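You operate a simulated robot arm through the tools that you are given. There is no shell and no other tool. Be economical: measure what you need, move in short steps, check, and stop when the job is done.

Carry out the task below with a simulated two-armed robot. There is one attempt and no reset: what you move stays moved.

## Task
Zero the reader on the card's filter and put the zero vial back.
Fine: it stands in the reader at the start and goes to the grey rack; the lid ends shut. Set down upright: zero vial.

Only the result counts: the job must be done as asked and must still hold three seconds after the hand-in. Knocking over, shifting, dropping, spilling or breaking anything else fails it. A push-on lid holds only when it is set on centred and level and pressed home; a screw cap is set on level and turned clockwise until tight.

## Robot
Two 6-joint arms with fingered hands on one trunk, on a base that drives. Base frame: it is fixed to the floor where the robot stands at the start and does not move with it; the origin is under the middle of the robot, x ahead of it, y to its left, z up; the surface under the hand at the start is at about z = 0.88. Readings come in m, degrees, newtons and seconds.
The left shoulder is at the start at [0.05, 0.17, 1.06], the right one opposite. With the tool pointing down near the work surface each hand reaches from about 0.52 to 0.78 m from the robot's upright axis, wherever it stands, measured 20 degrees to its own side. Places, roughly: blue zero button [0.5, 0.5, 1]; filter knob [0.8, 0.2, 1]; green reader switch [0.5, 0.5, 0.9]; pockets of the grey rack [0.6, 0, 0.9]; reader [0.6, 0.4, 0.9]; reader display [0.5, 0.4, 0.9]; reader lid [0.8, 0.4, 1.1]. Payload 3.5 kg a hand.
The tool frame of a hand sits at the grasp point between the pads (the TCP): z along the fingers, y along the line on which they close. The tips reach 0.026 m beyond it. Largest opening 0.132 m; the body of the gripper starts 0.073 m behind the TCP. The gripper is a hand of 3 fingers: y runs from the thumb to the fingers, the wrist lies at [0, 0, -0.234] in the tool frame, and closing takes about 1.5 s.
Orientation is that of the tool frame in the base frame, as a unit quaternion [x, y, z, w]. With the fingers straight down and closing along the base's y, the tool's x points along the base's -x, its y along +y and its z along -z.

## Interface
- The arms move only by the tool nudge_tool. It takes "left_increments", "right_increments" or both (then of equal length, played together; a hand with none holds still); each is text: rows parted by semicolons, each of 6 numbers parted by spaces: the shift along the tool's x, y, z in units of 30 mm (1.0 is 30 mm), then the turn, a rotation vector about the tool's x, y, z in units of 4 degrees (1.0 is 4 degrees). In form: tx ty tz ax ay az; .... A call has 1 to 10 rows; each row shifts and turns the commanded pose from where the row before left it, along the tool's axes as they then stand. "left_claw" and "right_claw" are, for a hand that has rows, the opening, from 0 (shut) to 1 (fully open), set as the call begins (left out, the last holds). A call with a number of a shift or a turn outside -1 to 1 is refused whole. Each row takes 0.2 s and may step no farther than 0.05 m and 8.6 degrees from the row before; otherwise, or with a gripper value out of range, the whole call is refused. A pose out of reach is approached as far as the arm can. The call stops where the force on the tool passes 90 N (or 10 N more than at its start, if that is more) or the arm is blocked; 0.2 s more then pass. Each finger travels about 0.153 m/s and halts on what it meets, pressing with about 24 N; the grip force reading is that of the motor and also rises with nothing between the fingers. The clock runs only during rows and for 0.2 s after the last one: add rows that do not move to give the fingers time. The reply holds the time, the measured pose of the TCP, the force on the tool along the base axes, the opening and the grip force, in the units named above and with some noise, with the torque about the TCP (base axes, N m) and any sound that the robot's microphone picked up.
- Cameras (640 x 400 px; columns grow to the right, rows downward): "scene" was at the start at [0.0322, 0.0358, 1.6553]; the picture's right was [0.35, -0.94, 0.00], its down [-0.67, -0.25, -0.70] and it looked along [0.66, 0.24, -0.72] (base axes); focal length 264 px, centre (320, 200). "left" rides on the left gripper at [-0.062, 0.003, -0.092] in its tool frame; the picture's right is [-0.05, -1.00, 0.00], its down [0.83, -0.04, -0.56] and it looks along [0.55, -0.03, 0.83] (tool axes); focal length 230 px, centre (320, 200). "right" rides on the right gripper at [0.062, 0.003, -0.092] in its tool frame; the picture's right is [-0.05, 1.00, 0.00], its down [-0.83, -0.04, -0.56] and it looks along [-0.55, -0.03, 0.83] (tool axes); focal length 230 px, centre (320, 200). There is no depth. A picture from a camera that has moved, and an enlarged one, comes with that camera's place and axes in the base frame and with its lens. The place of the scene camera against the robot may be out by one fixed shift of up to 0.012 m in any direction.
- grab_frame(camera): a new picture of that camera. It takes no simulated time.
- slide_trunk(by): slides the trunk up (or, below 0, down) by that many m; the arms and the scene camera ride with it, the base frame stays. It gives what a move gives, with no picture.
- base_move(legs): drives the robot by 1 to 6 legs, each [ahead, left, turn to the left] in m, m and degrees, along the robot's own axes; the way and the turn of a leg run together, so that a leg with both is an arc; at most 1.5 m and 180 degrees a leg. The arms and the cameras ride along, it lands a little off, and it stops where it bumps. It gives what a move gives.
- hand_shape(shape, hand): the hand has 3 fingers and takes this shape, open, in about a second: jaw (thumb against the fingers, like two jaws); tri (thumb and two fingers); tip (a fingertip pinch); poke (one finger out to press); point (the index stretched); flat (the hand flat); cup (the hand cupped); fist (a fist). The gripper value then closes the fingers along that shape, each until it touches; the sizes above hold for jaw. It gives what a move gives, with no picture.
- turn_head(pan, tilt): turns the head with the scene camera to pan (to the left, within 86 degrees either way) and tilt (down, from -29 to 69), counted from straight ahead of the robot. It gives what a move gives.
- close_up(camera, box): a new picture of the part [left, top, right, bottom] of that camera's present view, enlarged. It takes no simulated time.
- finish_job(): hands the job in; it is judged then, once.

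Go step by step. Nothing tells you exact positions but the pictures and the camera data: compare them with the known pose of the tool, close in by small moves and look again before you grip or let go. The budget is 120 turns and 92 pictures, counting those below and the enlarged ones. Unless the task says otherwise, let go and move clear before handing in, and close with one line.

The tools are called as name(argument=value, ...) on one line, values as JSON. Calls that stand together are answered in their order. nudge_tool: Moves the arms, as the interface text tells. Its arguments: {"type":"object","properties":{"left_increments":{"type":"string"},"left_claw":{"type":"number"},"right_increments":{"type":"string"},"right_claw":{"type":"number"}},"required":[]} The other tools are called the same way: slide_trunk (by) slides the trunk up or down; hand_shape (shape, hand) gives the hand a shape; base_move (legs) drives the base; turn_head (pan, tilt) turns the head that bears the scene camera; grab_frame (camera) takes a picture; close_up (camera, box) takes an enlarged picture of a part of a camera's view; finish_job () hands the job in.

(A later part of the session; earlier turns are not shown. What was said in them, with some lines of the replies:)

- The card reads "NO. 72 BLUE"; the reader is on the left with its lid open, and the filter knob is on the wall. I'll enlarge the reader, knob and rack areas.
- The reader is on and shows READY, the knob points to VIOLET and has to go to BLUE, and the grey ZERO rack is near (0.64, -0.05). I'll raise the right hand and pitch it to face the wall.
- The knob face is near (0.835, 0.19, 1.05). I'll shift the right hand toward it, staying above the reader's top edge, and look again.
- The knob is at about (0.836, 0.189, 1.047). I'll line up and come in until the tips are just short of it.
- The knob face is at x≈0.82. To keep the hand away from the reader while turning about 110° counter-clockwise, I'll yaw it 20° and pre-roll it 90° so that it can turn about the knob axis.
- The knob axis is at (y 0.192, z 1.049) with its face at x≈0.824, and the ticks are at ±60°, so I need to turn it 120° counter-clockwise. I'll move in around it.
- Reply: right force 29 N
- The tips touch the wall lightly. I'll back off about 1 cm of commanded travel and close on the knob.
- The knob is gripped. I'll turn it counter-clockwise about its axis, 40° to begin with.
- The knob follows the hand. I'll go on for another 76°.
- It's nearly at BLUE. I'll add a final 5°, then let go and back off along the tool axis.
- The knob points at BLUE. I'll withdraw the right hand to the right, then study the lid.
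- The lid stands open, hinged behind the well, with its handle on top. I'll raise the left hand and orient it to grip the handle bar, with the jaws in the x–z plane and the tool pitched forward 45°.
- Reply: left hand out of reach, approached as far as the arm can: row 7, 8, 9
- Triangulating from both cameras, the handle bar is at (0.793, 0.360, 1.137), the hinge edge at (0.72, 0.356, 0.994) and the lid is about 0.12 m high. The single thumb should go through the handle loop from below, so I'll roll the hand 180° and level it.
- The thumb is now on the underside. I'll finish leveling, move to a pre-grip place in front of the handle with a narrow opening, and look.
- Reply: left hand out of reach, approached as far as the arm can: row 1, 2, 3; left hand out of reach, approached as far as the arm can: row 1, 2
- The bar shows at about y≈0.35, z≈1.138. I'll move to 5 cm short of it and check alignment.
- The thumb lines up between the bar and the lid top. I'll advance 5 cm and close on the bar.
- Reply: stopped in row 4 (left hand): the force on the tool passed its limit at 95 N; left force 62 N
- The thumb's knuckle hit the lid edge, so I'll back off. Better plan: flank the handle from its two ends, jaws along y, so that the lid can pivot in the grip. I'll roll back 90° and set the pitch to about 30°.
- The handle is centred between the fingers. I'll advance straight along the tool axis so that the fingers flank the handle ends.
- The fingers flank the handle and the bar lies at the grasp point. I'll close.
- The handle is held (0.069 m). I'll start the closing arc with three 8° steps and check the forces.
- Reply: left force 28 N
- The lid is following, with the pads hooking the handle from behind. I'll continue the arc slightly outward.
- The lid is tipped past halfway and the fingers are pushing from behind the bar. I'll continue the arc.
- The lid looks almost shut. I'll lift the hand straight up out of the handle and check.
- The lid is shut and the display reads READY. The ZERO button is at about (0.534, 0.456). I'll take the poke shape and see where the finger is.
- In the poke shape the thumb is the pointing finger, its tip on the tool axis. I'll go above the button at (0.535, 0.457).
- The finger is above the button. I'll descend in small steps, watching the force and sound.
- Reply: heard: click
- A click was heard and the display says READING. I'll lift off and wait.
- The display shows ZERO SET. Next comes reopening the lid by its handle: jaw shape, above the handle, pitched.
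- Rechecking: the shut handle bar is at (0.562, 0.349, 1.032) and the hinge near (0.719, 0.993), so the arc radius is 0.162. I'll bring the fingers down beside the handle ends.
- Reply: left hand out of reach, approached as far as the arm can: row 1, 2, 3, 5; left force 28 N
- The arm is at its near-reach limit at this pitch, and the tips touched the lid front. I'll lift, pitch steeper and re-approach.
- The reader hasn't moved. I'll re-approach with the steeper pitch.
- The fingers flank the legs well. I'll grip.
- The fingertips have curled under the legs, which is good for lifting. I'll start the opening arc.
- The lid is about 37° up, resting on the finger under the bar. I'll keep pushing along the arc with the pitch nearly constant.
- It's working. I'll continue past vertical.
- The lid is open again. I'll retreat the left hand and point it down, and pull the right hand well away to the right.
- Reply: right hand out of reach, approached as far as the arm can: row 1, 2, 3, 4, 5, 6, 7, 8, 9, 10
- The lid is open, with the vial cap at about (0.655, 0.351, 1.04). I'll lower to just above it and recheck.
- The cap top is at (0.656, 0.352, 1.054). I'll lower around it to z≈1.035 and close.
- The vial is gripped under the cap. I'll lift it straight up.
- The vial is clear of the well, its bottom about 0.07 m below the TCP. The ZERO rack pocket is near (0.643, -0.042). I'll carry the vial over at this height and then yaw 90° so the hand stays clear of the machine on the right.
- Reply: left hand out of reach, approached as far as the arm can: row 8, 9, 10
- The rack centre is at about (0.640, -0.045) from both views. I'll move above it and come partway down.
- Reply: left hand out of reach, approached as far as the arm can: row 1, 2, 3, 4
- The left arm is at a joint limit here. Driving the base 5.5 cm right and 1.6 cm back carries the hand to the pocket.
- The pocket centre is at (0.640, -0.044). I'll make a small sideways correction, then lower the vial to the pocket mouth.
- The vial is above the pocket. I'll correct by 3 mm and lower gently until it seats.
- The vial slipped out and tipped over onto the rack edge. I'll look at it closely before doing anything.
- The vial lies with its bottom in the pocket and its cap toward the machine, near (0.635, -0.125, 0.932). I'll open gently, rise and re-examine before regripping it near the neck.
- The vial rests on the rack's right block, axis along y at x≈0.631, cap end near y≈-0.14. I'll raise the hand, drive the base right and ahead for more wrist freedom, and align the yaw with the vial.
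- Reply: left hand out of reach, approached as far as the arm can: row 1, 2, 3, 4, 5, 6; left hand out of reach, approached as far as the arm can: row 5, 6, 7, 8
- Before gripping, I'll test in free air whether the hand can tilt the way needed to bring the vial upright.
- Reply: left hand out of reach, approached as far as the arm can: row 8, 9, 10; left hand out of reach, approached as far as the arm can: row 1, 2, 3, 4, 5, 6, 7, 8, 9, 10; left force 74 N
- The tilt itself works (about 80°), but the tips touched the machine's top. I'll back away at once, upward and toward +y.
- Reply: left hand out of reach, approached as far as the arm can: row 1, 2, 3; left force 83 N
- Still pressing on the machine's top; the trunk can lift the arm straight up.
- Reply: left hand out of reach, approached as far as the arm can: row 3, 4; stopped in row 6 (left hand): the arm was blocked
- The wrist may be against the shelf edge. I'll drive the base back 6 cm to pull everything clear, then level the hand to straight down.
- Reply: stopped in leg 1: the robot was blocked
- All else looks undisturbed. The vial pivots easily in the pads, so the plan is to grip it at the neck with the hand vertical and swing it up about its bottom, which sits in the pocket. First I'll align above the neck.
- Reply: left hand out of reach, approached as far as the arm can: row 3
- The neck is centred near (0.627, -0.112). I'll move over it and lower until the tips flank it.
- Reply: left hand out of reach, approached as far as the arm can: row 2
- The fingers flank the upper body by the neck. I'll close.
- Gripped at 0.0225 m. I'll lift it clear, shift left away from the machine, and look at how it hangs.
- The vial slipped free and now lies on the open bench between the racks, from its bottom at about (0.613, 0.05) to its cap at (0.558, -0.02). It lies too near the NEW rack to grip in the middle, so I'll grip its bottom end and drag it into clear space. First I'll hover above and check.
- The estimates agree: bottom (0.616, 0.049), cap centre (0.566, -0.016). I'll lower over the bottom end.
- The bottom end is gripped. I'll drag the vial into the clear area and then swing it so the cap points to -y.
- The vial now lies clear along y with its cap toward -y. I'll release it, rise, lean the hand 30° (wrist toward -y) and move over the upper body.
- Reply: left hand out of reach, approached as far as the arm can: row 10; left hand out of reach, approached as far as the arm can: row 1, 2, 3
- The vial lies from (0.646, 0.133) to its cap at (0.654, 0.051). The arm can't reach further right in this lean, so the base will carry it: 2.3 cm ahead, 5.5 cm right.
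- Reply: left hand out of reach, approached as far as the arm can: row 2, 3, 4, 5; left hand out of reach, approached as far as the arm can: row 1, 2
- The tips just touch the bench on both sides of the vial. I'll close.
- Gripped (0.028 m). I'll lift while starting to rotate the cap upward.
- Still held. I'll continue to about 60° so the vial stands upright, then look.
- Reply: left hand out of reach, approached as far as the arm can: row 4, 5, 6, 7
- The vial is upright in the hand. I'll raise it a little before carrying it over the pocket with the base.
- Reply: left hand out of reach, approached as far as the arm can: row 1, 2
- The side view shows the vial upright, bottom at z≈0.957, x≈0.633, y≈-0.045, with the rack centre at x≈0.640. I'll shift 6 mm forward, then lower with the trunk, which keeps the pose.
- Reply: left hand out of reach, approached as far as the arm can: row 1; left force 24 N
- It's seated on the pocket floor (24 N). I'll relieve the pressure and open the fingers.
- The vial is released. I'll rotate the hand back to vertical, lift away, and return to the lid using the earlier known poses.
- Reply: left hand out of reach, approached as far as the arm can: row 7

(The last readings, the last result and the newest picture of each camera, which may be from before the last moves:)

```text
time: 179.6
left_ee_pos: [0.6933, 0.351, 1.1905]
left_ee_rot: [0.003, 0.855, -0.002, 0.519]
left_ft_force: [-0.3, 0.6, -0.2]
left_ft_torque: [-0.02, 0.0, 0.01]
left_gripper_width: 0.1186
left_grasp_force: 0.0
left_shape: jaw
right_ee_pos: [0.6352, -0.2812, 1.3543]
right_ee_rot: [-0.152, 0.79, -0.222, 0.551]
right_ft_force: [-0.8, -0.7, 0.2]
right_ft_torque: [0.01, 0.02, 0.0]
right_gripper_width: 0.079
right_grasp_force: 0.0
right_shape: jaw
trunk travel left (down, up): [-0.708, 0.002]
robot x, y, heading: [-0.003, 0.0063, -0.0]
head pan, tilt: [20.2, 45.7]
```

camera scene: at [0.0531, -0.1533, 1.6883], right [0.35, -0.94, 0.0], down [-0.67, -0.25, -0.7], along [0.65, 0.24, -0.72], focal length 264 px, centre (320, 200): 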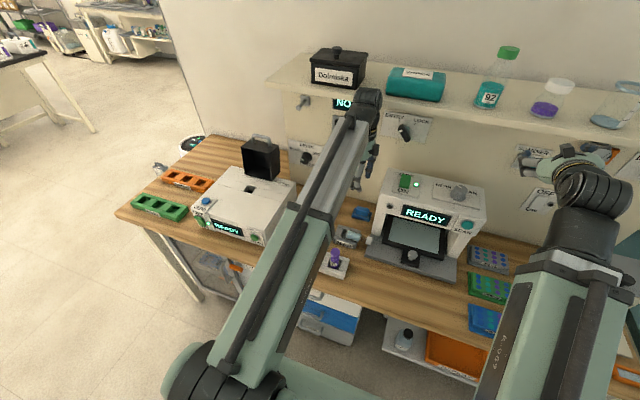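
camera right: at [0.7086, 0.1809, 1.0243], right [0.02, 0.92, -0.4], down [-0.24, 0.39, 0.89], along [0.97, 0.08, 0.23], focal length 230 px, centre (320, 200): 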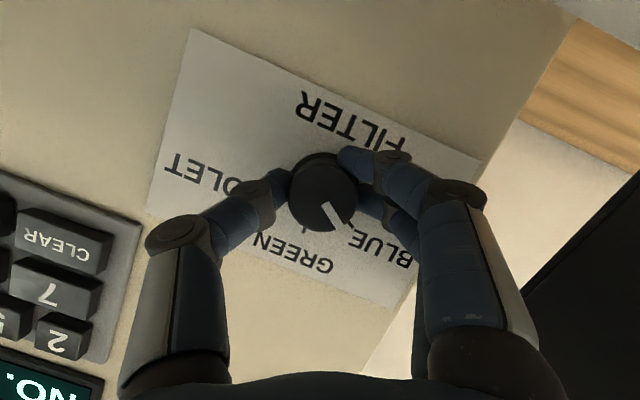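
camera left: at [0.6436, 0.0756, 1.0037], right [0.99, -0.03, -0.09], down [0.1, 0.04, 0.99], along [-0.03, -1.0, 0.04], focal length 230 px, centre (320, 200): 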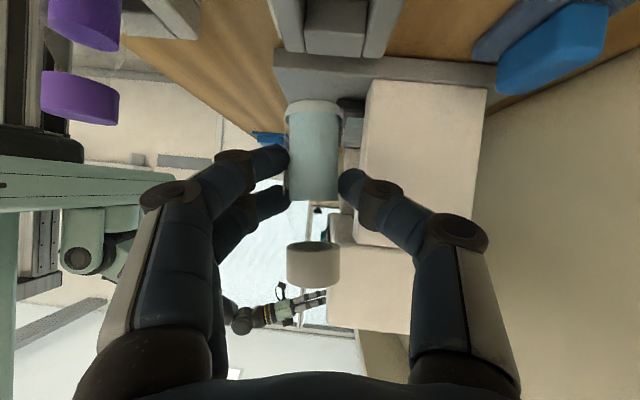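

nudge_tool(left_increments="0 0 0.92 0 0 0;0 0 0.92 0 0 0;0 0 0.92 0 0 0;0 0 0.89 0 0 0;0 0 0 0 0 0")

nudge_tool(left_increments="0 0 0 0 0 0;0 0 0 0 0 0;0 0 0 0 0 0;0 0 0 0 0 0;0 0 0 0 0 0;0 0 0 0 0 0", left_claw=0.0)

```text
time: 180.8
left_ee_pos: [0.7951, 0.3499, 1.1388]
left_ee_rot: [0.003, 0.854, -0.001, 0.52]
left_ft_force: [-0.2, 0.4, 0.5]
left_ft_torque: [0.04, -0.02, -0.01]
left_gripper_width: 0.1186
left_grasp_force: 0.1
left_shape: jaw
right_ee_pos: [0.6347, -0.2822, 1.3541]
right_ee_rot: [-0.152, 0.79, -0.222, 0.551]
right_ft_force: [-0.2, 0.2, -0.4]
right_ft_torque: [-0.02, 0.02, -0.01]
right_gripper_width: 0.0789
right_grasp_force: 0.0
right_shape: jaw
trunk travel left (down, up): [-0.708, 0.002]
robot x, y, heading: [-0.0009, 0.0081, -0.1]
head pan, tilt: [20.2, 45.7]
```

```text
time: 182.2
left_ee_pos: [0.7941, 0.3481, 1.138]
left_ee_rot: [0.003, 0.854, -0.001, 0.52]
left_ft_force: [2.6, -3.6, 5.3]
left_ft_torque: [0.59, -0.03, -0.16]
left_gripper_width: 0.0577
left_grasp_force: 24.0
left_shape: jaw
right_ee_pos: [0.6347, -0.2819, 1.3547]
right_ee_rot: [-0.152, 0.79, -0.221, 0.551]
right_ft_force: [0.0, 0.1, 0.3]
right_ft_torque: [-0.03, 0.01, 0.02]
right_gripper_width: 0.0791
right_grasp_force: 0.0
right_shape: jaw
trunk travel left (down, up): [-0.708, 0.002]
robot x, y, heading: [-0.0024, 0.0041, -0.2]
head pan, tilt: [20.2, 45.7]
```

The handle is hooked (0.058 m). I'll repeat the closing arc that worked before.

nudge_tool(left_increments="0.074 0 -0.751 0 0.67 0;0.212 0 -0.725 0 0.67 0;0.343 0 -0.673 0 0.67 0")

nudge_tool(left_increments="0.33 0 -0.66 0 0.67 0;0.5 0 -0.55 0 0.67 0;0.648 0 -0.388 0 0.67 0")

nudge_tool(left_increments="0.729 0 -0.27 0 0.67 0;0.766 0 -0.13 0 0.67 0;0.777 0 0.015 0 0.67 0")

```text
time: 183.0
left_ee_pos: [0.7234, 0.3575, 1.1612]
left_ee_rot: [0.0, 0.886, 0.003, 0.464]
left_ft_force: [4.4, 10.8, 38.7]
left_ft_torque: [1.37, -0.52, -0.02]
left_gripper_width: 0.0339
left_grasp_force: 24.0
left_shape: jaw
right_ee_pos: [0.6322, -0.2795, 1.3575]
right_ee_rot: [-0.153, 0.789, -0.222, 0.553]
right_ft_force: [0.4, 1.1, -0.5]
right_ft_torque: [0.01, 0.01, 0.01]
right_gripper_width: 0.0792
right_grasp_force: 0.0
right_shape: jaw
trunk travel left (down, up): [-0.708, 0.002]
robot x, y, heading: [0.0011, 0.0098, 0.0]
head pan, tilt: [20.2, 45.7]
```

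```text
time: 183.8
left_ee_pos: [0.6593, 0.3474, 1.1476]
left_ee_rot: [0.004, 0.92, -0.002, 0.392]
left_ft_force: [-2.2, 0.6, 5.4]
left_ft_torque: [0.07, 0.07, -0.09]
left_gripper_width: 0.0304
left_grasp_force: 23.9
left_shape: jaw
right_ee_pos: [0.6348, -0.2822, 1.3521]
right_ee_rot: [-0.152, 0.79, -0.221, 0.551]
right_ft_force: [0.0, -0.4, 0.1]
right_ft_torque: [0.01, -0.03, 0.02]
right_gripper_width: 0.079
right_grasp_force: 0.0
right_shape: jaw
trunk travel left (down, up): [-0.708, 0.002]
robot x, y, heading: [0.0014, 0.0076, -0.2]
head pan, tilt: [20.2, 45.7]
```

```text
time: 184.6
left_ee_pos: [0.6002, 0.3517, 1.1109]
left_ee_rot: [0.002, 0.944, 0.0, 0.33]
left_ft_force: [-16.8, -7.5, 17.3]
left_ft_torque: [-0.25, -0.09, -0.51]
left_gripper_width: 0.0314
left_grasp_force: 24.0
left_shape: jaw
right_ee_pos: [0.6311, -0.2823, 1.3547]
right_ee_rot: [-0.152, 0.789, -0.221, 0.552]
right_ft_force: [-1.1, -0.4, -0.7]
right_ft_torque: [0.02, 0.01, 0.0]
right_gripper_width: 0.0788
right_grasp_force: 0.1
right_shape: jaw
trunk travel left (down, up): [-0.708, 0.002]
robot x, y, heading: [0.0006, 0.0085, -0.4]
head pan, tilt: [20.2, 45.7]
```

nudge_tool(left_increments="-0.31 0 -0.39 0 0 0;-0.62 0 -0.78 0 0 0;-0.62 0 -0.78 0 0 0;-0.62 0 -0.78 0 0 0;0 0.8 0 0 0 0;0 0.8 0 0 0 0")

close_up(camera="scene", box=[210, 120, 450, 290])

```text
time: 186.0
left_ee_pos: [0.6025, 0.4008, 1.216]
left_ee_rot: [0.002, 0.944, -0.001, 0.329]
left_ft_force: [-0.4, -0.4, -0.6]
left_ft_torque: [-0.02, 0.0, 0.01]
left_gripper_width: 0.0295
left_grasp_force: 23.7
left_shape: jaw
right_ee_pos: [0.6349, -0.2811, 1.3534]
right_ee_rot: [-0.152, 0.79, -0.221, 0.551]
right_ft_force: [0.0, 0.0, 0.0]
right_ft_torque: [0.0, -0.01, 0.0]
right_gripper_width: 0.0789
right_grasp_force: 0.1
right_shape: jaw
trunk travel left (down, up): [-0.708, 0.002]
robot x, y, heading: [0.0003, 0.0047, -0.2]
head pan, tilt: [20.2, 45.7]
```

```text
2.35 times, centred on (330, 205) of scene
camera zoom: at [0.0314, 0.0408, 1.6888], right [0.34, -0.94, 0.0], down [-0.67, -0.25, -0.7], along [0.66, 0.24, -0.72], focal length 620 px, centre (296, 188)
```

zoom: 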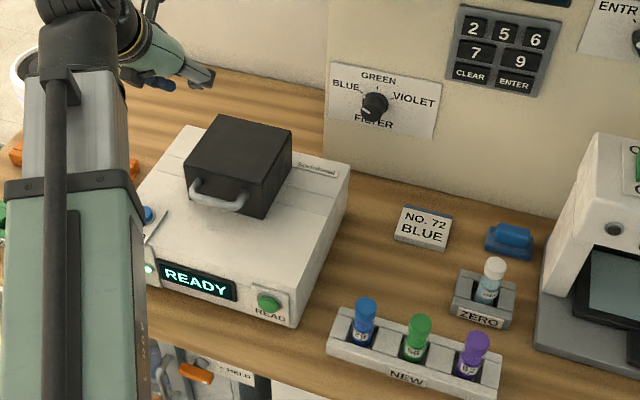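

The lid is shut, the knob is on BLUE, the zero was taken ("ZERO SET"), and the zero vial stands upright in the grey ZERO rack. Nothing else appears to have moved, and both hands are clear, so I'm handing in.

finish_job()

```text
The job is handed in.
```

I turned the filter to BLUE and zeroed the reader (it showed ZERO SET). The zero vial stands upright in the grey rack and the lid is shut. On the way the vial slipped from the grip twice and lay on its side, the left hand pressed on the top of the machine beside the rack with up to about 78 N, and its wrist was briefly blocked, probably at the shelf. Nothing else looked moved in the last picture.
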